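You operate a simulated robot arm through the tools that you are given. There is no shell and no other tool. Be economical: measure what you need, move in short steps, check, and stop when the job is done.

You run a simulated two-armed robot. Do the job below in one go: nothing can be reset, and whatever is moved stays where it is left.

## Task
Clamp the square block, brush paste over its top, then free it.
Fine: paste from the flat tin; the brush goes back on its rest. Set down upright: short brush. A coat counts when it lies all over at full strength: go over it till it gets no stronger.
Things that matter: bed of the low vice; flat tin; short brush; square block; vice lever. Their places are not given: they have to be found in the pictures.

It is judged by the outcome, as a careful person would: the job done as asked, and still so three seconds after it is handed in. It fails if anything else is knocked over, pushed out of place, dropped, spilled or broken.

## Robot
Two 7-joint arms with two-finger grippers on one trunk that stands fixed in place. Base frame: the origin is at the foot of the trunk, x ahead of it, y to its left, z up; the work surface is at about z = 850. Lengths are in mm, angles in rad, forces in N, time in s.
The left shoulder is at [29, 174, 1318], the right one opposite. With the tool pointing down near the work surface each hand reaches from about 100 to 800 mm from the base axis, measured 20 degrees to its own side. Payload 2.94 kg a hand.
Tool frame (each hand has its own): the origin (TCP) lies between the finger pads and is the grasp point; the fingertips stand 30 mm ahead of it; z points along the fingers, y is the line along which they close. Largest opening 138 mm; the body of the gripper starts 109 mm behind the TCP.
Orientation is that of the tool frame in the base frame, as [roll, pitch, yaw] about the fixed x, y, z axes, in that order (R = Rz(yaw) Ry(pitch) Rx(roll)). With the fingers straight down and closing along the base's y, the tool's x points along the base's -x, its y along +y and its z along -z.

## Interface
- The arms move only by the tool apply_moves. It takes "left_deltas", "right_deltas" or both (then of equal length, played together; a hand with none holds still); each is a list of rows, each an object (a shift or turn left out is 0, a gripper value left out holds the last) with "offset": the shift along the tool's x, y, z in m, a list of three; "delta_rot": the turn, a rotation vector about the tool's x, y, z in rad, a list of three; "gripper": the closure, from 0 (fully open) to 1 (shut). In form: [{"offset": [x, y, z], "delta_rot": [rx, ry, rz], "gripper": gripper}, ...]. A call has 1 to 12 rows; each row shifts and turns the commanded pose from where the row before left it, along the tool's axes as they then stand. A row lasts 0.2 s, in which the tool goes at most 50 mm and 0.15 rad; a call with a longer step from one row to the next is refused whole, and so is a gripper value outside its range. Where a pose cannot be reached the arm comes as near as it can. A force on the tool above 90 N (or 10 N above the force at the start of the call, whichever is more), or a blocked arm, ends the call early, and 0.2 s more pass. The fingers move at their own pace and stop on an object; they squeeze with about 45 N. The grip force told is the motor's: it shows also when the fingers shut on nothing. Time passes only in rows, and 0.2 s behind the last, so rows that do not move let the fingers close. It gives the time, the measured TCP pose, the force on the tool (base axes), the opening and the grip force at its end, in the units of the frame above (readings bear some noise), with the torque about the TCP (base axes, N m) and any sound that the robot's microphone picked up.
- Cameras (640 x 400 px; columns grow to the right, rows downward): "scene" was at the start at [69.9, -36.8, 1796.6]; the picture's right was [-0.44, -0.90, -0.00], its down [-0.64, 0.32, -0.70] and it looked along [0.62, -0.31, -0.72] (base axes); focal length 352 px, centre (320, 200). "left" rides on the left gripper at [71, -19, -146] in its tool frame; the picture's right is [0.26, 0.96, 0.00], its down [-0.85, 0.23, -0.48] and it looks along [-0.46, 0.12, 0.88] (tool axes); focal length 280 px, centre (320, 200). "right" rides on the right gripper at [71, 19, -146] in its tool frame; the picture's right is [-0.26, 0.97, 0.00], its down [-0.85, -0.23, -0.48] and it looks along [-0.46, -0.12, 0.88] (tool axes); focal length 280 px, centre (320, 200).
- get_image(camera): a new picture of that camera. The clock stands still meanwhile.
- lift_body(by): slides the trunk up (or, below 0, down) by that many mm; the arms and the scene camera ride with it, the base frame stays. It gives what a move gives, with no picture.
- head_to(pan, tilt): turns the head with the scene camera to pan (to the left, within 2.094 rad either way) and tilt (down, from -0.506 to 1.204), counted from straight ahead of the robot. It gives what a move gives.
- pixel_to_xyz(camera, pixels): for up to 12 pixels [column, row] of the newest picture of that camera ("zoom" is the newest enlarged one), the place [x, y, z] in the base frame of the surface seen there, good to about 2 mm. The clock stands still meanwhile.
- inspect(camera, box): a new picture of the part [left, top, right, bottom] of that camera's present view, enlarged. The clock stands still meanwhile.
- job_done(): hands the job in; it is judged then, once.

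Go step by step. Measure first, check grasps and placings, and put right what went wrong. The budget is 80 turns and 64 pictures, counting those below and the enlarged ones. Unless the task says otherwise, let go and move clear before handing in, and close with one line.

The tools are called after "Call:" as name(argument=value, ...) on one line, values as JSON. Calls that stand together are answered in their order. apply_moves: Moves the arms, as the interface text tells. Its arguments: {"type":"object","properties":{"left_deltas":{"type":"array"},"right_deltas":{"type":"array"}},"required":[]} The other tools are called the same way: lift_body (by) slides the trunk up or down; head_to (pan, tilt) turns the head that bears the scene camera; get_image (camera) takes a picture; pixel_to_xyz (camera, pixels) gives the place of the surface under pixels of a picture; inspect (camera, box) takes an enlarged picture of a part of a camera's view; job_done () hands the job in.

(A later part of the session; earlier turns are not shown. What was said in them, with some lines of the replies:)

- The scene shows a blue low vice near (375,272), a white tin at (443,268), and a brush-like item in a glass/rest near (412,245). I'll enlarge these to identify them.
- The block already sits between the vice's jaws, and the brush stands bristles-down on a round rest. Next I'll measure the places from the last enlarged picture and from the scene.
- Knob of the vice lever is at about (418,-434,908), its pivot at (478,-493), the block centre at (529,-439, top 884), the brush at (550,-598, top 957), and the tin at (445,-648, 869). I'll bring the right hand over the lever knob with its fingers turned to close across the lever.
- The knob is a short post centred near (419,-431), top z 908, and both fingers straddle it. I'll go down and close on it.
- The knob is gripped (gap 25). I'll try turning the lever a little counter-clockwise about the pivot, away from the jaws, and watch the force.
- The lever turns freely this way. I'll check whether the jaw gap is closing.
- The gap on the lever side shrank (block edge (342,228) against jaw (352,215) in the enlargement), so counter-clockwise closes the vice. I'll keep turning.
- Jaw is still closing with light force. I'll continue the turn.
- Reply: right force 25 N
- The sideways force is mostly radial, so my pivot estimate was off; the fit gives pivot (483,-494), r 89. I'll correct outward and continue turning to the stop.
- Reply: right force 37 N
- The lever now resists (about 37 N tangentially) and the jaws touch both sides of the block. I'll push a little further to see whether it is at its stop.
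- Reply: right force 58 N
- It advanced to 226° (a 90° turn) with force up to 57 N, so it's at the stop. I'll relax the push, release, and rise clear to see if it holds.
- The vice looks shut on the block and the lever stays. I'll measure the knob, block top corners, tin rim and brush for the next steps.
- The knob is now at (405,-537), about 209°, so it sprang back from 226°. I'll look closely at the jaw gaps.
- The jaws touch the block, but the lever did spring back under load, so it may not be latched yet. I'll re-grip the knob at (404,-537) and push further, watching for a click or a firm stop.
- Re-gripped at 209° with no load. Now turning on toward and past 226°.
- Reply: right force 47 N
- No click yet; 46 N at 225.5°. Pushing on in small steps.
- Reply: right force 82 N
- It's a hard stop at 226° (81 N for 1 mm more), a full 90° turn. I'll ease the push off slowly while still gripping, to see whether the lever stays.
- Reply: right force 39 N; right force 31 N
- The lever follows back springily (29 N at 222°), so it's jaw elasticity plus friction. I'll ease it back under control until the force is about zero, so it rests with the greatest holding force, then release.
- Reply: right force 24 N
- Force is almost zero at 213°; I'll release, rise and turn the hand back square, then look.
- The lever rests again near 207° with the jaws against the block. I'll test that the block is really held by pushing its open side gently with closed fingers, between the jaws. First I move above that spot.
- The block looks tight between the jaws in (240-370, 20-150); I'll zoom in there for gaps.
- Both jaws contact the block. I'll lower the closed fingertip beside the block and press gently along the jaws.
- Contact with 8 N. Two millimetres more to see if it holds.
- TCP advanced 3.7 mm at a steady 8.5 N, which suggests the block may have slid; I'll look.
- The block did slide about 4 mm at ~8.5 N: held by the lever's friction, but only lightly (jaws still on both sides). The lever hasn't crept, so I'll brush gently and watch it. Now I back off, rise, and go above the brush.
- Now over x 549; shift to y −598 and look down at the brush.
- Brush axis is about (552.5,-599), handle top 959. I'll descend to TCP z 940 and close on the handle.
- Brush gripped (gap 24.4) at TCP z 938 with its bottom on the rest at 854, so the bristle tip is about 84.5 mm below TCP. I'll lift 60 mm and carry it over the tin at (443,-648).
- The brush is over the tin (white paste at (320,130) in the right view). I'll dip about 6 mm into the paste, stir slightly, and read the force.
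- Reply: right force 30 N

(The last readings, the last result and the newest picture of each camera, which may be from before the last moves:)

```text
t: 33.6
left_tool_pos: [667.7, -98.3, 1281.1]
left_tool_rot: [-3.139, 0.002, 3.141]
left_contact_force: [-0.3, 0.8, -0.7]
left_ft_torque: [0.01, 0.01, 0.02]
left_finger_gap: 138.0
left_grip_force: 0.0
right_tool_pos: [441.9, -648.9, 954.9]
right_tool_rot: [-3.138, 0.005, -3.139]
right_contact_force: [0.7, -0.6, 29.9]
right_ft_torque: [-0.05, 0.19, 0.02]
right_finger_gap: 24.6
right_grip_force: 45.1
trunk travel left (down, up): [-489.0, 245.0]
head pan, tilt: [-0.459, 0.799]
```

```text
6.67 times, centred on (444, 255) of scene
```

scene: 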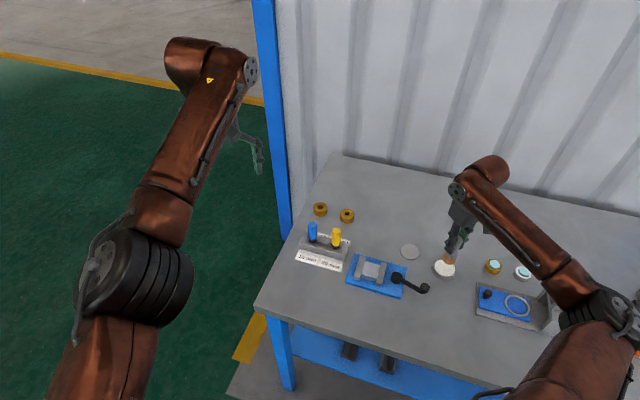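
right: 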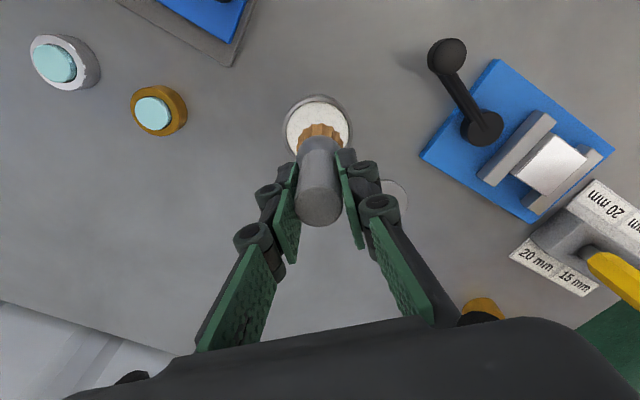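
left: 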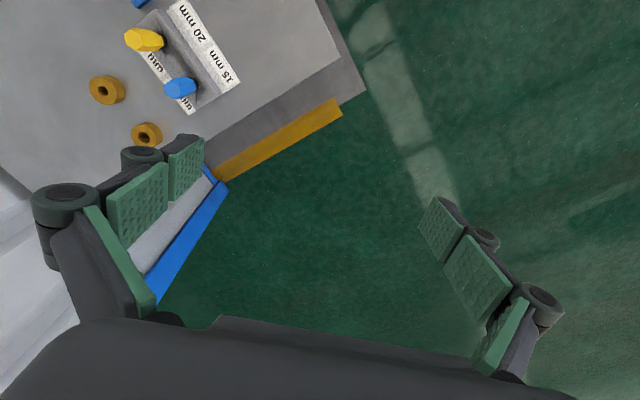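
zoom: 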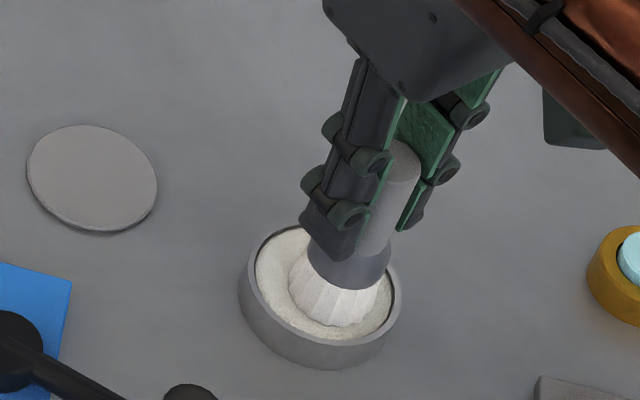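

Paste surface is firm at 870 (30 N), the bristles turned white, and the brush didn't slip. I'll lift and carry it over the block.

Call:
apply_moves(right_deltas=[{"offset": [0, 0, -0.02]}, {"offset": [0, 0, -0.042]}, {}, {"offset": [-0.0182, 0.0426, 0]}, {"offset": [-0.0182, 0.0426, 0]}, {"offset": [-0.0182, 0.0426, 0]}, {"offset": [-0.0182, 0.0426, 0]}, {"offset": [-0.0182, 0.0426, 0]}, {}])

Call:
get_image(camera="right")

Call:
inspect(camera="scene", box=[330, 215, 458, 295])

```text
t: 35.6
left_tool_pos: [668.5, -101.6, 1281.6]
left_tool_rot: [3.139, -0.002, -3.141]
left_contact_force: [0.3, -0.3, -0.2]
left_ft_torque: [0.05, 0.0, 0.04]
left_finger_gap: 138.1
left_grip_force: 0.0
right_tool_pos: [528.4, -438.7, 1011.4]
right_tool_rot: [-3.141, -0.001, -3.14]
right_contact_force: [0.2, -0.1, -1.5]
right_ft_torque: [0.01, 0.01, 0.0]
right_finger_gap: 24.5
right_grip_force: 45.6
trunk travel left (down, up): [-489.0, 245.0]
head pan, tilt: [-0.459, 0.799]
```

```text
28 pictures are left
```

right: 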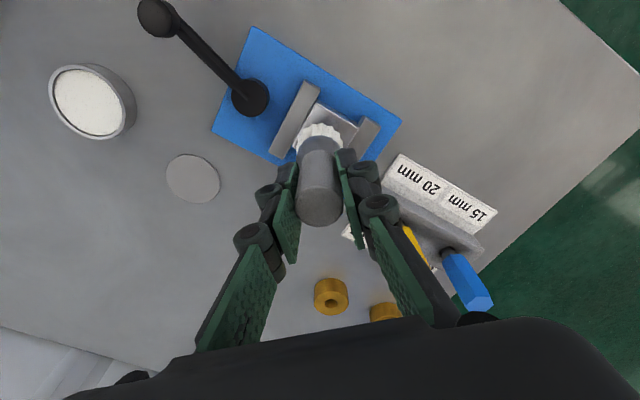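

```text
5.00 times, centred on (394, 255) of scene
```

zoom: 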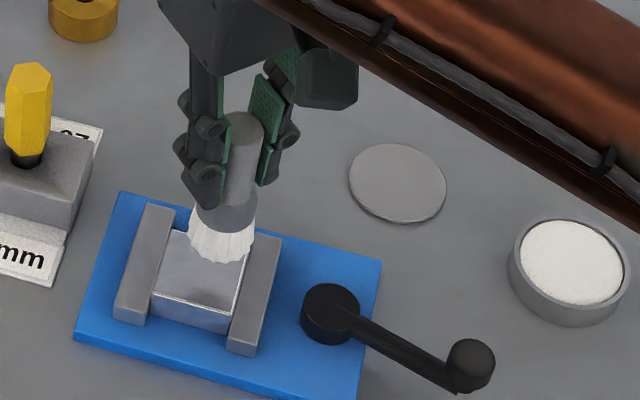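

Call:
pixel_to_xyz(camera="zoom", pixels=[[156, 288], [230, 306], [173, 235], [195, 297], [238, 285], [163, 262], [200, 270]])

Call:
pixel_to_xyz(camera="right", pixels=[[317, 104], [356, 126], [336, 115], [300, 130], [348, 140]])

```text
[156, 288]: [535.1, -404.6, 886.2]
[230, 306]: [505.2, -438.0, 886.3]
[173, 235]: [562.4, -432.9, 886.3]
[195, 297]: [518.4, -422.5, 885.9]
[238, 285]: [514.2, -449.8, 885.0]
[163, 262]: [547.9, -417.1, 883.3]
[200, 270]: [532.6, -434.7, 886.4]
```

```text
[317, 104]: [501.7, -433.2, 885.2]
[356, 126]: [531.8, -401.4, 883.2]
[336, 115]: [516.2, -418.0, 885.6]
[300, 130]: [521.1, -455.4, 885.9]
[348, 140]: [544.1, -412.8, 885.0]
```

Block top: corners (503,-436), (533.5,-403), (562.5,-433), centre about (533,-434.5), z 886. I'll go to the first corner of a raster and touch down lightly.

Call:
apply_moves(right_deltas=[{"offset": [0.0235, 0.0024, 0.02]}, {"offset": [0, 0, 0.016]}, {"offset": [0, 0, 0.004]}, {"offset": [0, 0, 0.0025]}, {}])

```text
t: 36.8
left_tool_pos: [667.8, -100.5, 1282.8]
left_tool_rot: [-3.141, 0.0, -3.141]
left_contact_force: [-0.4, 0.1, -0.1]
left_ft_torque: [-0.01, -0.01, 0.0]
left_finger_gap: 137.9
left_grip_force: 0.2
right_tool_pos: [505.8, -434.3, 969.1]
right_tool_rot: [-3.139, 0.003, -3.139]
right_contact_force: [-0.3, 0.5, 12.9]
right_ft_torque: [-0.03, -0.04, 0.01]
right_finger_gap: 24.6
right_grip_force: 44.9
trunk travel left (down, up): [-489.0, 245.0]
head pan, tilt: [-0.459, 0.799]
```

Contact at 13 N; I'll ease to about 6 N and run the first raster pass.

Call:
apply_moves(right_deltas=[{"offset": [-0.0015, 0, -0.0014]}, {"offset": [-0.0127, -0.0127, 0]}, {"offset": [-0.0127, -0.0127, 0]}, {"offset": [-0.0078, 0.0078, 0]}, {"offset": [0.0127, 0.0127, 0]}, {"offset": [0.0127, 0.0127, 0]}, {"offset": [-0.0078, 0.0078, 0]}, {"offset": [-0.0127, -0.0127, 0]}, {"offset": [-0.0127, -0.0127, 0]}, {"offset": [-0.0078, 0.0078, 0]}, {"offset": [0.0127, 0.0127, 0]}, {"offset": [0.0127, 0.0127, 0]}])

Call:
inspect(camera="scene", box=[330, 225, 426, 285])

```text
t: 39.4
left_tool_pos: [668.6, -99.2, 1281.4]
left_tool_rot: [3.142, 0.0, 3.141]
left_contact_force: [-0.2, 0.4, 0.4]
left_ft_torque: [-0.02, -0.01, 0.0]
left_finger_gap: 137.9
left_grip_force: 0.1
right_tool_pos: [532.2, -409.3, 969.5]
right_tool_rot: [3.14, 0.003, -3.141]
right_contact_force: [1.7, -1.0, 12.3]
right_ft_torque: [-0.18, -0.11, 0.01]
right_finger_gap: 24.5
right_grip_force: 45.7
trunk travel left (down, up): [-489.0, 245.0]
head pan, tilt: [-0.459, 0.799]
```

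```text
6.67 times, centred on (378, 255) of scene
```

zoom: 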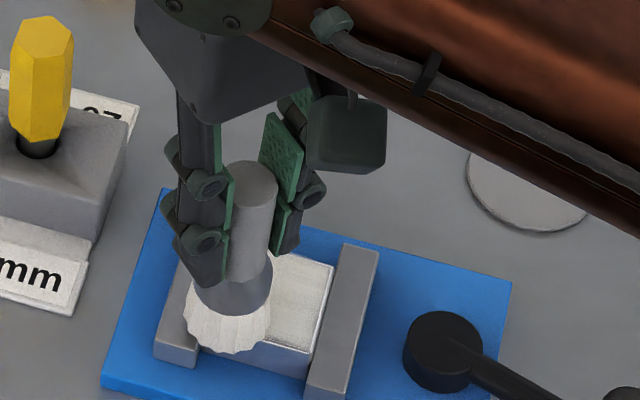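

The coat is building (lighter area at (300,290)). Second pass, crosswise.

Call:
apply_moves(right_deltas=[{"offset": [0.0113, -0.0113, 0]}, {"offset": [0.0113, -0.0113, 0]}, {"offset": [-0.0085, -0.0085, 0]}, {"offset": [-0.0113, 0.0113, 0]}, {"offset": [-0.0113, 0.0113, 0]}, {"offset": [-0.0085, -0.0085, 0]}, {"offset": [0.0113, -0.0113, 0]}, {"offset": [0.0113, -0.0113, 0]}, {"offset": [-0.0085, -0.0085, 0]}, {"offset": [-0.0113, 0.0113, 0]}, {"offset": [-0.0113, 0.0113, 0]}, {"offset": [-0.02, 0, -0.035]}])

Call:
inspect(camera="scene", box=[330, 225, 426, 285])

```text
t: 42.0
left_tool_pos: [669.6, -100.6, 1281.0]
left_tool_rot: [-3.141, -0.001, -3.141]
left_contact_force: [-0.7, -0.4, -0.6]
left_ft_torque: [-0.01, 0.01, -0.02]
left_finger_gap: 138.0
left_grip_force: 0.1
right_tool_pos: [577.8, -435.0, 1002.6]
right_tool_rot: [3.141, -0.003, -3.141]
right_contact_force: [-0.8, 0.3, -0.2]
right_ft_torque: [0.03, 0.01, -0.03]
right_finger_gap: 24.5
right_grip_force: 45.0
trunk travel left (down, up): [-489.0, 245.0]
head pan, tilt: [-0.459, 0.799]
```

```text
6.67 times, centred on (378, 255) of scene
```

zoom: 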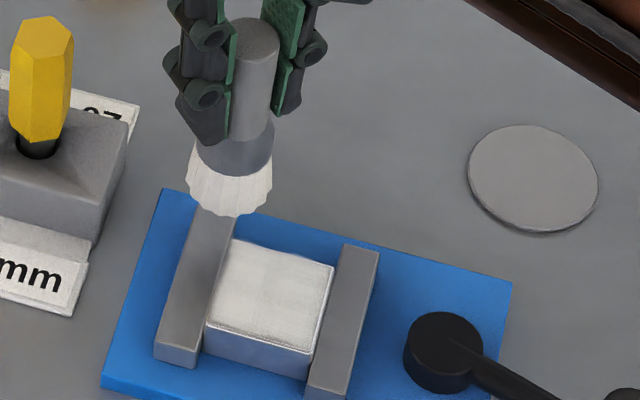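

The top is coated all over with the block and lever unmoved. I'll do another pass to see if it gets stronger.

Call:
apply_moves(right_deltas=[{"offset": [0.02, 0, 0.035]}, {"offset": [0.0127, 0.0127, 0]}, {"offset": [0.0127, 0.0127, 0]}, {"offset": [0.0078, -0.0078, 0]}, {"offset": [-0.0127, -0.0127, 0]}, {"offset": [-0.0127, -0.0127, 0]}, {"offset": [0.0078, -0.0078, 0]}, {"offset": [0.0127, 0.0127, 0]}, {"offset": [0.0127, 0.0127, 0]}, {"offset": [0.0078, -0.0078, 0]}, {"offset": [-0.0127, -0.0127, 0]}, {"offset": [-0.0127, -0.0127, 0]}])

Call:
apply_moves(right_deltas=[{"offset": [-0.0113, 0.0113, 0]}, {"offset": [-0.0113, 0.0113, 0]}, {"offset": [0.0085, 0.0085, 0]}, {"offset": [0.0113, -0.0113, 0]}, {"offset": [0.0113, -0.0113, 0]}, {"offset": [0.0085, 0.0085, 0]}, {"offset": [-0.0113, 0.0113, 0]}, {"offset": [-0.0113, 0.0113, 0]}, {"offset": [0.0085, 0.0085, 0]}, {"offset": [0.0113, -0.0113, 0]}, {"offset": [0.0113, -0.0113, 0]}])

Call:
apply_moves(right_deltas=[{"offset": [0, 0, -0.04]}, {"offset": [0, -0.045, 0]}, {"offset": [0, -0.045, 0]}, {}])

Call:
inspect(camera="scene", box=[330, 225, 426, 285])

```text
t: 44.6
left_tool_pos: [668.0, -100.6, 1281.0]
left_tool_rot: [3.14, 0.0, 3.141]
left_contact_force: [0.4, -0.1, -1.1]
left_ft_torque: [-0.02, 0.0, 0.0]
left_finger_gap: 138.1
left_grip_force: 0.1
right_tool_pos: [533.6, -458.2, 969.0]
right_tool_rot: [3.141, 0.001, -3.14]
right_contact_force: [-1.2, 1.4, 4.3]
right_ft_torque: [0.11, 0.04, 0.01]
right_finger_gap: 24.5
right_grip_force: 45.2
trunk travel left (down, up): [-489.0, 245.0]
head pan, tilt: [-0.459, 0.799]
```

```text
t: 47.0
left_tool_pos: [667.6, -101.0, 1281.3]
left_tool_rot: [-3.141, 0.0, -3.141]
left_contact_force: [0.2, -0.1, 0.2]
left_ft_torque: [-0.02, -0.03, -0.01]
left_finger_gap: 137.7
left_grip_force: 0.1
right_tool_pos: [508.6, -432.7, 968.3]
right_tool_rot: [-3.141, 0.0, -3.14]
right_contact_force: [0.3, -0.8, 5.0]
right_ft_torque: [0.02, -0.17, 0.07]
right_finger_gap: 24.2
right_grip_force: 45.0
trunk travel left (down, up): [-489.0, 245.0]
head pan, tilt: [-0.459, 0.799]
```

```text
t: 48.0
left_tool_pos: [669.0, -99.1, 1281.4]
left_tool_rot: [3.141, 0.0, 3.141]
left_contact_force: [1.1, 0.2, 0.3]
left_ft_torque: [-0.02, 0.02, 0.0]
left_finger_gap: 138.0
left_grip_force: 0.0
right_tool_pos: [510.2, -524.5, 1009.6]
right_tool_rot: [3.141, 0.001, -3.139]
right_contact_force: [-0.1, -0.2, -1.6]
right_ft_torque: [0.0, 0.01, 0.0]
right_finger_gap: 24.6
right_grip_force: 44.6
trunk travel left (down, up): [-489.0, 245.0]
head pan, tilt: [-0.459, 0.799]
```

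```text
6.67 times, centred on (378, 255) of scene
```

zoom: 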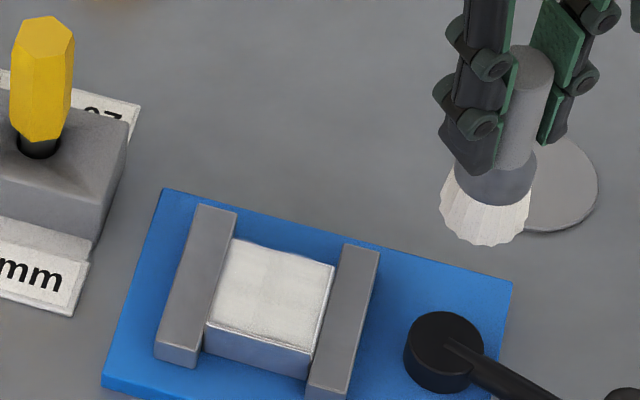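

A closer look at the coat's evenness.

Call:
inspect(camera="scene", box=[354, 255, 386, 275])

```text
16.00 times, centred on (370, 265) of scene
```

zoom: 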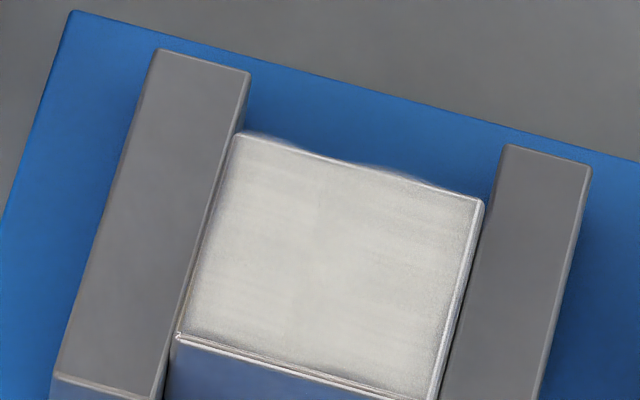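

The coat is a little thinner toward the rims. I'll reload the brush and do perimeter plus full passes.

Call:
apply_moves(right_deltas=[{"offset": [0.0224, -0.0412, 0]}, {"offset": [0.0224, -0.0412, 0]}, {"offset": [0.0224, -0.0412, 0]}, {}, {"offset": [0, 0, 0.035]}, {"offset": [0, 0, 0.016]}, {"offset": [0, 0, 0.005]}, {}, {"offset": [0, 0, -0.02]}, {"offset": [0, 0, -0.036]}, {}])

```text
t: 50.4
left_tool_pos: [669.2, -101.0, 1280.8]
left_tool_rot: [-3.141, -0.001, -3.141]
left_contact_force: [0.3, -0.1, -0.5]
left_ft_torque: [-0.02, 0.0, 0.01]
left_finger_gap: 138.1
left_grip_force: 0.2
right_tool_pos: [442.4, -650.7, 1008.6]
right_tool_rot: [3.139, -0.001, -3.139]
right_contact_force: [-0.3, -0.5, -0.9]
right_ft_torque: [0.04, 0.02, 0.03]
right_finger_gap: 24.6
right_grip_force: 45.1
trunk travel left (down, up): [-489.0, 245.0]
head pan, tilt: [-0.459, 0.799]
```

Reloaded. Back to the block's corner, then around the rim.

Call:
apply_moves(right_deltas=[{"offset": [-0.0127, 0.043, 0]}, {"offset": [-0.0127, 0.043, 0]}, {"offset": [-0.0127, 0.043, 0]}, {"offset": [-0.0127, 0.043, 0]}, {"offset": [-0.0127, 0.043, 0]}, {}, {"offset": [0, 0, 0.03]}, {"offset": [0, 0, 0.0105]}, {}])

Call:
apply_moves(right_deltas=[{"offset": [-0.009, -0.009, 0]}, {"offset": [-0.009, -0.009, 0]}, {"offset": [-0.009, -0.009, 0]}, {"offset": [-0.009, 0.009, 0]}, {"offset": [-0.009, 0.009, 0]}, {"offset": [-0.009, 0.009, 0]}, {"offset": [0.009, 0.009, 0]}, {"offset": [0.009, 0.009, 0]}, {"offset": [0.009, 0.009, 0]}, {"offset": [0.009, -0.009, 0]}, {"offset": [0.009, -0.009, 0]}, {"offset": [0.009, -0.009, 0]}])

```text
t: 52.4
left_tool_pos: [668.5, -100.3, 1281.3]
left_tool_rot: [-3.141, 0.0, 3.142]
left_contact_force: [0.1, 0.2, 0.1]
left_ft_torque: [0.01, 0.04, 0.01]
left_finger_gap: 138.2
left_grip_force: 0.1
right_tool_pos: [504.6, -432.2, 969.9]
right_tool_rot: [-3.14, 0.002, -3.14]
right_contact_force: [0.0, -0.4, 9.7]
right_ft_torque: [-0.05, -0.01, 0.0]
right_finger_gap: 24.6
right_grip_force: 45.3
trunk travel left (down, up): [-489.0, 245.0]
head pan, tilt: [-0.459, 0.799]
```

```text
t: 55.0
left_tool_pos: [668.5, -99.9, 1281.9]
left_tool_rot: [-3.141, -0.001, -3.141]
left_contact_force: [-0.7, 0.2, -0.5]
left_ft_torque: [0.03, -0.02, -0.01]
left_finger_gap: 138.0
left_grip_force: 0.1
right_tool_pos: [504.9, -431.9, 970.2]
right_tool_rot: [-3.141, 0.0, -3.142]
right_contact_force: [1.8, 1.9, 10.9]
right_ft_torque: [0.15, -0.27, 0.01]
right_finger_gap: 24.7
right_grip_force: 45.1
trunk travel left (down, up): [-489.0, 245.0]
head pan, tilt: [-0.459, 0.799]
```

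Second lap of the rim, then a full raster.

Call:
apply_moves(right_deltas=[{"offset": [-0.009, -0.009, 0]}, {"offset": [-0.009, -0.009, 0]}, {"offset": [-0.009, -0.009, 0]}, {"offset": [-0.009, 0.009, 0]}, {"offset": [-0.009, 0.009, 0]}, {"offset": [-0.009, 0.009, 0]}, {"offset": [0.009, 0.009, 0]}, {"offset": [0.009, 0.009, 0]}, {"offset": [0.009, 0.009, 0]}, {"offset": [0.009, -0.009, 0]}, {"offset": [0.009, -0.009, 0]}, {"offset": [0.009, -0.009, 0]}])

Call:
apply_moves(right_deltas=[{"offset": [-0.0135, -0.0135, 0]}, {"offset": [-0.0135, -0.0135, 0]}, {"offset": [-0.009, 0.009, 0]}, {"offset": [0.0135, 0.0135, 0]}, {"offset": [0.0135, 0.0135, 0]}, {"offset": [-0.009, 0.009, 0]}, {"offset": [-0.0135, -0.0135, 0]}, {"offset": [-0.0135, -0.0135, 0]}, {"offset": [-0.009, 0.009, 0]}, {"offset": [0.0135, 0.0135, 0]}, {"offset": [0.0135, 0.0135, 0]}])

Call:
apply_moves(right_deltas=[{"offset": [0, 0, -0.04]}, {"offset": [0, -0.045, 0]}, {"offset": [0, -0.045, 0]}, {"offset": [0, -0.03, 0]}, {}])

Call:
inspect(camera="scene", box=[354, 255, 386, 275])

Call:
inspect(camera="scene", box=[330, 225, 458, 305])

```text
t: 57.6
left_tool_pos: [669.3, -100.3, 1281.3]
left_tool_rot: [3.141, 0.0, -3.14]
left_contact_force: [0.1, -0.4, -0.5]
left_ft_torque: [-0.02, 0.02, 0.0]
left_finger_gap: 138.2
left_grip_force: 0.2
right_tool_pos: [504.6, -431.8, 969.1]
right_tool_rot: [3.141, 0.0, 3.141]
right_contact_force: [0.8, 0.2, 6.0]
right_ft_torque: [0.08, -0.17, -0.04]
right_finger_gap: 24.6
right_grip_force: 44.7
trunk travel left (down, up): [-489.0, 245.0]
head pan, tilt: [-0.459, 0.799]
```

```text
t: 60.0
left_tool_pos: [668.2, -99.1, 1281.5]
left_tool_rot: [-3.14, -0.001, -3.141]
left_contact_force: [0.1, -0.7, -0.9]
left_ft_torque: [-0.01, 0.0, 0.01]
left_finger_gap: 137.8
left_grip_force: 0.2
right_tool_pos: [531.1, -405.8, 969.8]
right_tool_rot: [3.141, 0.0, -3.139]
right_contact_force: [0.8, -2.0, 13.2]
right_ft_torque: [-0.19, -0.08, -0.05]
right_finger_gap: 24.6
right_grip_force: 44.3
trunk travel left (down, up): [-489.0, 245.0]
head pan, tilt: [-0.459, 0.799]
```

```text
t: 61.2
left_tool_pos: [670.2, -99.6, 1281.7]
left_tool_rot: [-3.141, -0.001, 3.141]
left_contact_force: [0.0, 0.2, 0.0]
left_ft_torque: [-0.01, 0.04, -0.04]
left_finger_gap: 138.0
left_grip_force: 0.1
right_tool_pos: [533.2, -527.2, 1009.0]
right_tool_rot: [3.139, -0.001, -3.14]
right_contact_force: [0.2, 0.9, -1.4]
right_ft_torque: [0.01, 0.01, 0.03]
right_finger_gap: 24.5
right_grip_force: 45.4
trunk travel left (down, up): [-489.0, 245.0]
head pan, tilt: [-0.459, 0.799]
```

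```text
16.00 times, centred on (370, 265) of scene
```

zoom: 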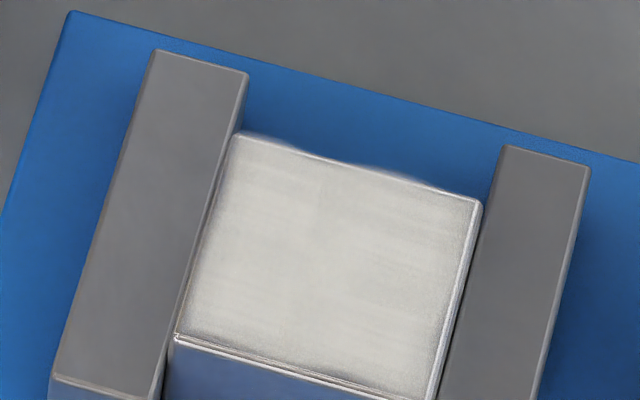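

```text
5.00 times, centred on (394, 265) of scene
```

zoom: 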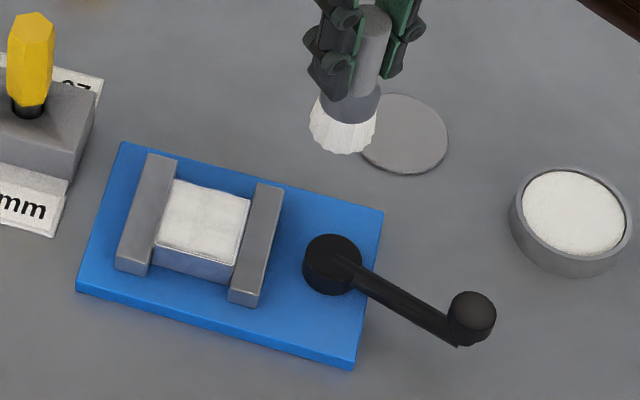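

The coat looks the same as before the last passes, i.e. saturated, apart from faint unevenness. For surety I'll reload once more and do one raster in each direction, then compare.

Call:
apply_moves(right_deltas=[{"offset": [0.0225, -0.0305, 0]}, {"offset": [0.0225, -0.0305, 0]}, {"offset": [0.0225, -0.0305, 0]}, {"offset": [0.0225, -0.0305, 0]}, {}, {"offset": [0, 0, 0.035]}, {"offset": [0, 0, 0.015]}, {"offset": [0, 0, 0.005]}, {}, {"offset": [0, 0, -0.02]}, {"offset": [0, 0, -0.035]}, {}])

Call:
apply_moves(right_deltas=[{"offset": [-0.0127, 0.043, 0]}, {"offset": [-0.0127, 0.043, 0]}, {"offset": [-0.0127, 0.043, 0]}, {"offset": [-0.0127, 0.043, 0]}, {"offset": [-0.0127, 0.043, 0]}, {}])

```text
t: 63.8
left_tool_pos: [671.7, -101.5, 1281.2]
left_tool_rot: [3.14, -0.003, -3.14]
left_contact_force: [-0.3, -0.3, -0.5]
left_ft_torque: [0.03, 0.03, 0.0]
left_finger_gap: 138.2
left_grip_force: 0.0
right_tool_pos: [442.5, -649.6, 1007.6]
right_tool_rot: [3.141, -0.002, -3.138]
right_contact_force: [0.5, 0.0, -0.6]
right_ft_torque: [0.01, 0.0, 0.0]
right_finger_gap: 24.7
right_grip_force: 44.8
trunk travel left (down, up): [-489.0, 245.0]
head pan, tilt: [-0.459, 0.799]
```

```text
t: 65.2
left_tool_pos: [669.1, -100.7, 1282.1]
left_tool_rot: [3.14, 0.001, -3.141]
left_contact_force: [-1.0, 0.0, -0.3]
left_ft_torque: [0.06, -0.05, 0.0]
left_finger_gap: 138.1
left_grip_force: 0.0
right_tool_pos: [505.2, -433.2, 1008.0]
right_tool_rot: [-3.141, 0.001, 3.141]
right_contact_force: [-0.7, 0.2, -0.1]
right_ft_torque: [0.01, -0.01, 0.0]
right_finger_gap: 24.8
right_grip_force: 44.6
trunk travel left (down, up): [-489.0, 245.0]
head pan, tilt: [-0.459, 0.799]
```

Call:
apply_moves(right_deltas=[{"offset": [0, 0, 0.03]}, {"offset": [0, 0, 0.009]}, {"offset": [-0.0135, -0.0135, 0]}, {"offset": [-0.0135, -0.0135, 0]}, {"offset": [-0.0067, 0.0067, 0]}, {"offset": [0.0135, 0.0135, 0]}, {"offset": [0.0135, 0.0135, 0]}, {"offset": [-0.0067, 0.0067, 0]}, {"offset": [-0.0135, -0.0135, 0]}, {"offset": [-0.0135, -0.0135, 0]}, {"offset": [-0.0067, 0.0067, 0]}])

Call:
apply_moves(right_deltas=[{"offset": [0.0135, 0.0135, 0]}, {"offset": [0.0135, 0.0135, 0]}, {"offset": [-0.0067, 0.0067, 0]}, {"offset": [-0.0135, -0.0135, 0]}, {"offset": [-0.0135, -0.0135, 0]}, {"offset": [0.0135, -0.0135, 0]}, {"offset": [0.0135, -0.0135, 0]}, {"offset": [0.0067, 0.0067, 0]}, {"offset": [-0.0135, 0.0135, 0]}, {"offset": [-0.0135, 0.0135, 0]}, {"offset": [0.0067, 0.0067, 0]}])

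Call:
apply_moves(right_deltas=[{"offset": [0.0135, -0.0135, 0]}, {"offset": [0.0135, -0.0135, 0]}, {"offset": [0.0067, 0.0067, 0]}, {"offset": [-0.0135, 0.0135, 0]}, {"offset": [-0.0135, 0.0135, 0]}, {"offset": [0.0067, 0.0067, 0]}, {"offset": [0.0135, -0.0135, 0]}, {"offset": [0.0135, -0.0135, 0]}, {"offset": [0, 0, -0.04]}, {"offset": [0, -0.045, 0]}, {"offset": [-0.02, -0.04, 0]}, {}])

Call:
inspect(camera="scene", box=[354, 255, 386, 275])

```text
t: 67.6
left_tool_pos: [668.8, -100.3, 1280.7]
left_tool_rot: [-3.14, -0.001, 3.141]
left_contact_force: [0.8, -0.1, -0.3]
left_ft_torque: [-0.01, 0.01, 0.03]
left_finger_gap: 138.1
left_grip_force: 0.0
right_tool_pos: [552.0, -439.2, 969.5]
right_tool_rot: [-3.141, 0.0, -3.14]
right_contact_force: [1.1, 0.2, 0.9]
right_ft_torque: [-0.02, -0.03, 0.0]
right_finger_gap: 24.4
right_grip_force: 44.4
trunk travel left (down, up): [-489.0, 245.0]
head pan, tilt: [-0.459, 0.799]
```

```text
t: 70.0
left_tool_pos: [668.2, -101.2, 1281.4]
left_tool_rot: [3.14, 0.001, 3.14]
left_contact_force: [0.7, -0.1, -0.1]
left_ft_torque: [0.04, -0.02, 0.01]
left_finger_gap: 137.9
left_grip_force: 0.0
right_tool_pos: [545.0, -418.9, 970.4]
right_tool_rot: [-3.142, 0.001, -3.14]
right_contact_force: [-0.5, 0.4, -1.1]
right_ft_torque: [0.0, -0.06, 0.01]
right_finger_gap: 24.4
right_grip_force: 45.2
trunk travel left (down, up): [-489.0, 245.0]
head pan, tilt: [-0.459, 0.799]
```

```text
t: 72.6
left_tool_pos: [668.1, -101.0, 1282.2]
left_tool_rot: [-3.142, -0.001, 3.141]
left_contact_force: [-0.4, -0.4, -0.7]
left_ft_torque: [0.01, -0.04, 0.02]
left_finger_gap: 137.8
left_grip_force: 0.0
right_tool_pos: [526.2, -516.9, 1010.2]
right_tool_rot: [3.14, -0.001, -3.139]
right_contact_force: [-1.2, 0.2, -1.1]
right_ft_torque: [-0.04, -0.02, 0.01]
right_finger_gap: 24.6
right_grip_force: 45.3
trunk travel left (down, up): [-489.0, 245.0]
head pan, tilt: [-0.459, 0.799]
```

```text
16.00 times, centred on (370, 265) of scene
```

zoom: 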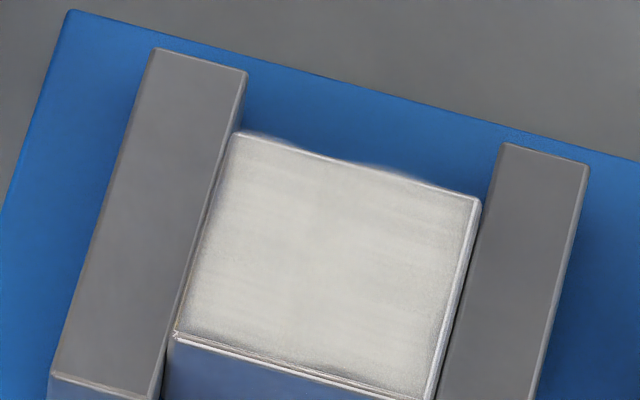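

The coat is unchanged from before, so it's at full strength. Now the brush goes back: move above its rest.

Call:
apply_moves(right_deltas=[{"offset": [-0.013, -0.0415, 0]}, {"offset": [-0.013, -0.0415, 0]}, {}, {}])

Call:
get_image(camera="right")

```text
t: 73.6
left_tool_pos: [669.0, -100.0, 1281.4]
left_tool_rot: [3.139, -0.002, 3.141]
left_contact_force: [0.1, -0.4, 0.0]
left_ft_torque: [0.0, -0.04, 0.0]
left_finger_gap: 138.0
left_grip_force: 0.0
right_tool_pos: [552.0, -601.9, 1008.5]
right_tool_rot: [3.14, 0.0, -3.139]
right_contact_force: [0.0, -0.8, -1.3]
right_ft_torque: [-0.01, -0.04, -0.03]
right_finger_gap: 24.5
right_grip_force: 45.1
trunk travel left (down, up): [-489.0, 245.0]
head pan, tilt: [-0.459, 0.799]
```

```text
19 pictures are left
```

right: 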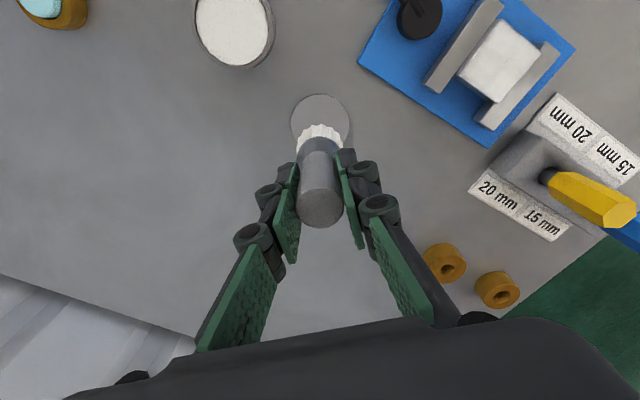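

Aligned over the rest. Lowering slowly.

Call:
apply_moves(right_deltas=[{"offset": [0, 0.0015, 0.035]}, {"offset": [0, 0, 0.025]}, {"offset": [0, 0, 0.006]}, {"offset": [0, 0, 0.003]}, {}])

Call:
inspect(camera="scene", box=[362, 205, 458, 265])

```text
t: 74.8
left_tool_pos: [668.2, -100.0, 1279.7]
left_tool_rot: [3.141, -0.002, 3.141]
left_contact_force: [0.5, -0.5, 0.5]
left_ft_torque: [0.0, 0.03, 0.02]
left_finger_gap: 138.0
left_grip_force: 0.1
right_tool_pos: [551.2, -599.7, 939.9]
right_tool_rot: [3.141, 0.0, -3.14]
right_contact_force: [0.4, 0.3, -0.8]
right_ft_torque: [-0.02, -0.04, -0.02]
right_finger_gap: 24.5
right_grip_force: 45.1
trunk travel left (down, up): [-489.0, 245.0]
head pan, tilt: [-0.459, 0.799]
```

```text
6.67 times, centred on (410, 235) of scene
```

zoom: 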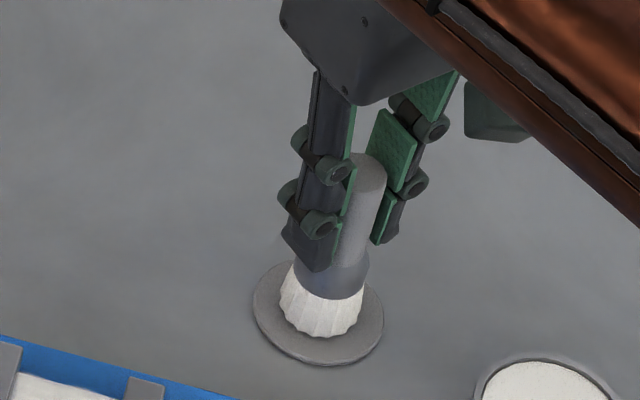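

Centred on the rest disc, about 1 mm up. I'll go the last bit until I feel contact.

Call:
apply_moves(right_deltas=[{"offset": [0, 0, 0.0012]}, {"offset": [0, 0, 0.0008]}, {}])

```text
t: 75.6
left_tool_pos: [669.8, -101.2, 1281.2]
left_tool_rot: [3.14, 0.0, -3.141]
left_contact_force: [-0.3, 0.5, 0.0]
left_ft_torque: [0.01, 0.0, 0.01]
left_finger_gap: 137.7
left_grip_force: 0.1
right_tool_pos: [553.3, -599.9, 938.5]
right_tool_rot: [-3.141, -0.002, -3.139]
right_contact_force: [-0.5, 0.3, -1.6]
right_ft_torque: [0.03, -0.03, 0.01]
right_finger_gap: 24.8
right_grip_force: 45.3
trunk travel left (down, up): [-489.0, 245.0]
head pan, tilt: [-0.459, 0.799]
```

Call:
apply_moves(right_deltas=[{"offset": [0, 0, 0.001]}, {"offset": [0, 0, 0.001]}, {}])

```text
t: 76.4
left_tool_pos: [668.8, -99.2, 1280.5]
left_tool_rot: [-3.141, 0.0, -3.141]
left_contact_force: [-0.8, -0.9, -0.2]
left_ft_torque: [0.02, -0.01, 0.01]
left_finger_gap: 137.8
left_grip_force: 0.0
right_tool_pos: [552.1, -601.1, 937.1]
right_tool_rot: [-3.141, 0.003, -3.14]
right_contact_force: [-0.3, -1.1, 8.9]
right_ft_torque: [-0.06, 0.0, -0.02]
right_finger_gap: 25.0
right_grip_force: 45.3
trunk travel left (down, up): [-489.0, 245.0]
head pan, tilt: [-0.459, 0.799]
```

Contact (9 N). I'll release and rise straight up.

Call:
apply_moves(right_deltas=[{"offset": [0, 0, -0.001]}, {"gripper": 0.65}, {}, {}, {"offset": [0, 0, -0.03]}, {"offset": [0, 0, -0.04]}, {"offset": [0, 0, -0.05]}, {}])

Call:
get_image(camera="right")

Call:
inspect(camera="scene", box=[330, 215, 458, 295])

```text
t: 78.2
left_tool_pos: [669.6, -101.3, 1280.9]
left_tool_rot: [3.14, -0.002, -3.142]
left_contact_force: [-0.1, -0.3, -0.3]
left_ft_torque: [0.02, 0.04, -0.02]
left_finger_gap: 138.1
left_grip_force: 0.0
right_tool_pos: [550.4, -601.0, 1058.2]
right_tool_rot: [3.14, -0.002, -3.141]
right_contact_force: [0.8, -1.9, 0.3]
right_ft_torque: [0.0, -0.01, 0.0]
right_finger_gap: 48.2
right_grip_force: 0.1
trunk travel left (down, up): [-489.0, 245.0]
head pan, tilt: [-0.459, 0.799]
```

```text
17 pictures are left
```

right: 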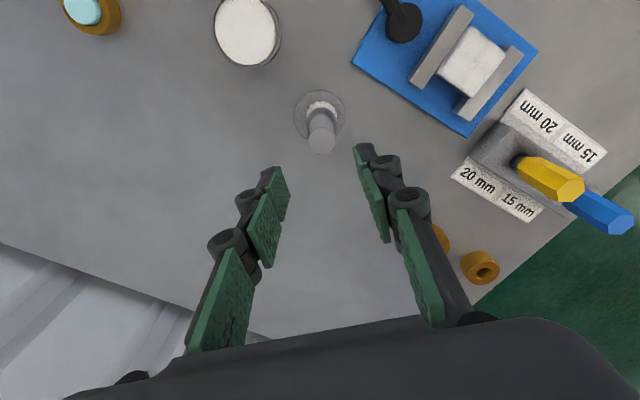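

```text
5.00 times, centred on (394, 255) of scene
```

zoom: 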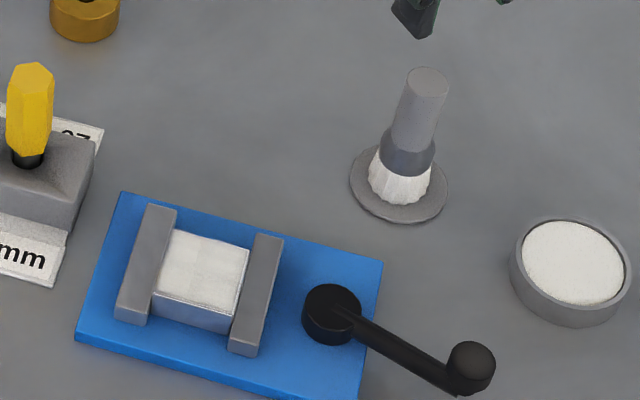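

Brush stands upright on its rest. One more check of the coat from the right camera at (470,60), and the knob's place.

Call:
inspect(camera="right", box=[430, 20, 518, 100])

Call:
pixel_to_xyz(camera="scene", pixels=[[409, 275], [410, 277]])

```text
5.00 times, centred on (474, 60) of right
```

zoom: 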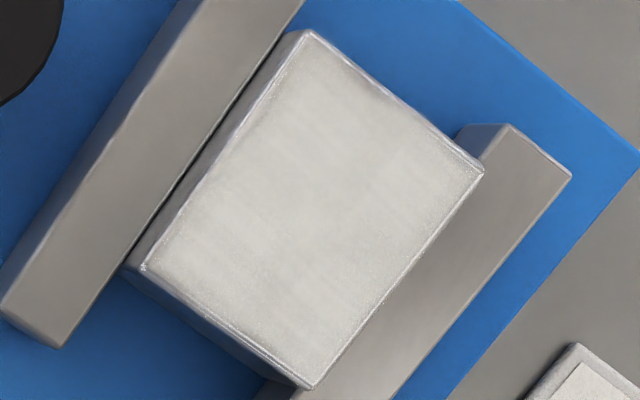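

```text
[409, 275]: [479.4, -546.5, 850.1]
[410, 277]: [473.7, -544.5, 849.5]
```

The coat is even out to the bevel. Now free the block: go above the lever knob at (403.5,-537).

Call:
apply_moves(right_deltas=[{"offset": [0.0367, 0.016, 0], "gripper": 0.6}, {"offset": [0.0367, 0.016, 0]}, {"offset": [0.0367, 0.016, 0]}, {"offset": [0.0367, 0.016, 0]}, {"delta_rot": [0, 0, -0.127]}, {"delta_rot": [0, 0, -0.127]}, {"delta_rot": [0, 0, -0.127]}, {"delta_rot": [0, 0, -0.126]}, {}])

Call:
get_image(camera="right")

```text
t: 80.2
left_tool_pos: [668.8, -100.0, 1282.1]
left_tool_rot: [3.141, -0.001, 3.142]
left_contact_force: [0.3, -0.4, -0.2]
left_ft_torque: [-0.02, 0.0, -0.01]
left_finger_gap: 137.9
left_grip_force: 0.0
right_tool_pos: [405.1, -534.1, 1055.7]
right_tool_rot: [3.139, -0.001, -2.631]
right_contact_force: [-0.7, 0.1, -1.5]
right_ft_torque: [0.0, 0.02, 0.01]
right_finger_gap: 55.1
right_grip_force: 0.1
trunk travel left (down, up): [-489.0, 245.0]
head pan, tilt: [-0.459, 0.799]
```

```text
14 pictures are left
```

right: 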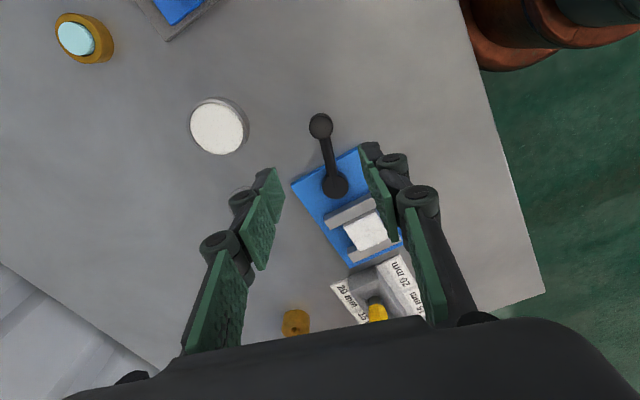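

Call:
pixel_to_xyz(camera="right", pixels=[[321, 121], [321, 126], [334, 186]])

Call:
apply_moves(right_deltas=[{"offset": [0, 0, 0.05]}, {"offset": [0, 0, 0.05]}, {"offset": [0, 0, 0.047]}, {"gripper": 1.0}, {}, {}, {}, {}])

```text
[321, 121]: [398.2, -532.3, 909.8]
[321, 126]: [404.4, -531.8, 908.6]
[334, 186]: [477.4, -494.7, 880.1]
```

```text
t: 82.0
left_tool_pos: [668.3, -101.1, 1281.2]
left_tool_rot: [3.14, -0.001, -3.141]
left_contact_force: [0.3, 0.2, -0.1]
left_ft_torque: [-0.01, -0.01, 0.04]
left_finger_gap: 137.9
left_grip_force: 0.0
right_tool_pos: [404.6, -533.9, 913.1]
right_tool_rot: [3.14, 0.001, -2.634]
right_contact_force: [1.3, 0.6, -2.4]
right_ft_torque: [0.06, -0.15, 0.02]
right_finger_gap: 24.9
right_grip_force: 44.5
trunk travel left (down, up): [-489.0, 245.0]
head pan, tilt: [-0.459, 0.799]
```

Knob gripped. Turning the lever back clockwise.

Call:
apply_moves(right_deltas=[{"offset": [-0.0006, 0.0105, 0], "delta_rot": [0, 0, 0.12]}, {"offset": [-0.0006, 0.0105, 0], "delta_rot": [0, 0, 0.12]}, {"offset": [-0.0006, 0.0105, 0], "delta_rot": [0, 0, 0.12]}, {"offset": [-0.0006, 0.0105, 0], "delta_rot": [0, 0, 0.12]}, {"offset": [-0.0006, 0.0105, 0], "delta_rot": [0, 0, 0.12]}])

Call:
apply_moves(right_deltas=[{"offset": [-0.0006, 0.0105, 0], "delta_rot": [0, 0, 0.12]}, {"offset": [-0.0006, 0.0105, 0], "delta_rot": [0, 0, 0.12]}, {"offset": [-0.0006, 0.0105, 0], "delta_rot": [0, 0, 0.12]}, {"offset": [-0.0006, 0.0105, 0], "delta_rot": [0, 0, 0.12]}, {}])

```text
t: 83.2
left_tool_pos: [671.0, -99.9, 1281.4]
left_tool_rot: [3.14, -0.001, 3.14]
left_contact_force: [-0.2, 0.3, -0.1]
left_ft_torque: [0.01, 0.01, 0.03]
left_finger_gap: 138.2
left_grip_force: 0.0
right_tool_pos: [396.1, -484.7, 911.8]
right_tool_rot: [-3.14, 0.003, 3.048]
right_contact_force: [11.4, -3.4, 7.0]
right_ft_torque: [-0.07, 0.21, -0.15]
right_finger_gap: 25.1
right_grip_force: 44.8
trunk travel left (down, up): [-489.0, 245.0]
head pan, tilt: [-0.459, 0.799]
```

```text
t: 84.4
left_tool_pos: [669.2, -100.6, 1281.0]
left_tool_rot: [3.141, -0.001, -3.141]
left_contact_force: [-0.5, -0.3, 0.8]
left_ft_torque: [-0.02, 0.01, -0.01]
left_finger_gap: 138.2
left_grip_force: 0.0
right_tool_pos: [408.9, -447.0, 912.3]
right_tool_rot: [3.141, 0.007, 2.568]
right_contact_force: [18.1, -14.2, 22.3]
right_ft_torque: [-0.38, -0.19, -0.14]
right_finger_gap: 25.0
right_grip_force: 45.3
trunk travel left (down, up): [-489.0, 245.0]
head pan, tilt: [-0.459, 0.799]
```

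Some radial pull has built up; I'll correct inward and finish the last 12°.

Call:
apply_moves(right_deltas=[{"offset": [-0.004, 0, -0.002]}, {"offset": [-0.0006, 0.0088, 0], "delta_rot": [0, 0, 0.1]}, {"offset": [-0.0006, 0.0088, 0], "delta_rot": [0, 0, 0.1]}, {}])

Call:
inspect(camera="scene", box=[330, 230, 426, 310])

```text
t: 85.4
left_tool_pos: [669.2, -101.8, 1281.9]
left_tool_rot: [3.14, 0.0, 3.14]
left_contact_force: [-0.3, -0.7, -0.5]
left_ft_torque: [0.01, 0.02, -0.01]
left_finger_gap: 138.0
left_grip_force: 0.0
right_tool_pos: [419.3, -433.8, 912.0]
right_tool_rot: [-3.139, -0.004, 2.369]
right_contact_force: [3.0, -4.3, 4.5]
right_ft_torque: [-0.2, -0.17, 0.08]
right_finger_gap: 25.1
right_grip_force: 45.1
trunk travel left (down, up): [-489.0, 245.0]
head pan, tilt: [-0.459, 0.799]
```

```text
5.00 times, centred on (378, 270) of scene
```

zoom: 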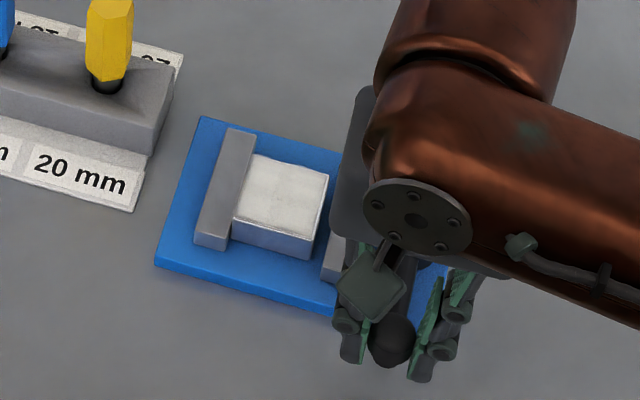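

The lever is back at its starting place and the jaw is clear of the block. Release, rise and move clear.

Call:
apply_moves(right_deltas=[{"gripper": 0.6}, {}, {}, {"offset": [0, 0, -0.04]}, {"offset": [0, 0, -0.05]}, {"offset": [0, 0, -0.05]}, {"offset": [0, 0, -0.05]}, {"offset": [0, 0, -0.05]}, {"offset": [0, -0.045, 0]}, {"offset": [0, -0.045, 0]}, {"offset": [0, -0.045, 0]}, {}])

Call:
inspect(camera="scene", box=[330, 215, 458, 305])

Call:
get_image(camera="scene")

```text
t: 88.0
left_tool_pos: [669.9, -99.0, 1281.4]
left_tool_rot: [-3.14, 0.0, -3.14]
left_contact_force: [0.4, 1.3, 0.4]
left_ft_torque: [-0.04, 0.03, -0.02]
left_finger_gap: 137.9
left_grip_force: 0.1
right_tool_pos: [326.8, -529.6, 1151.1]
right_tool_rot: [-3.14, -0.001, 2.369]
right_contact_force: [0.3, -0.2, -0.9]
right_ft_torque: [-0.07, 0.03, -0.03]
right_finger_gap: 55.4
right_grip_force: 0.0
trunk travel left (down, up): [-489.0, 245.0]
head pan, tilt: [-0.459, 0.799]
```

```text
4.44 times, centred on (394, 260) of scene
```

zoom: 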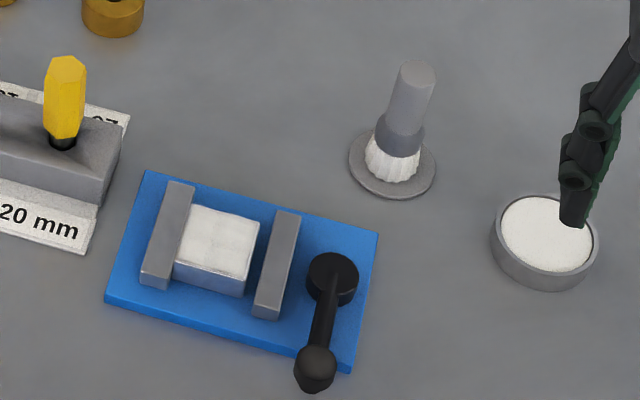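

```text
11 pictures are left
```

scene: 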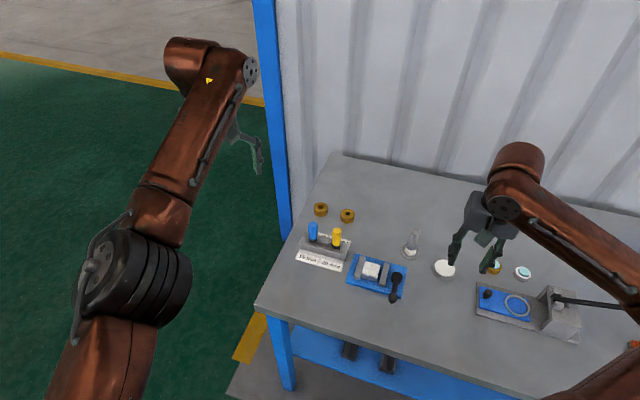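

The lever is open, with a clear gap to the right jaw. The block is coated and still in the bed, the brush stands upright on its rest, and the hand is clear of everything. I'm handing in the job.

Call:
job_done()

```text
The job is handed in.
```

The square block was clamped, coated over its whole top with paste from the flat tin, and freed, and the short brush is back upright on its rest. The vice held the block only lightly: a test push before coating slid it about 4 mm along the jaws. It did not visibly move while I brushed.
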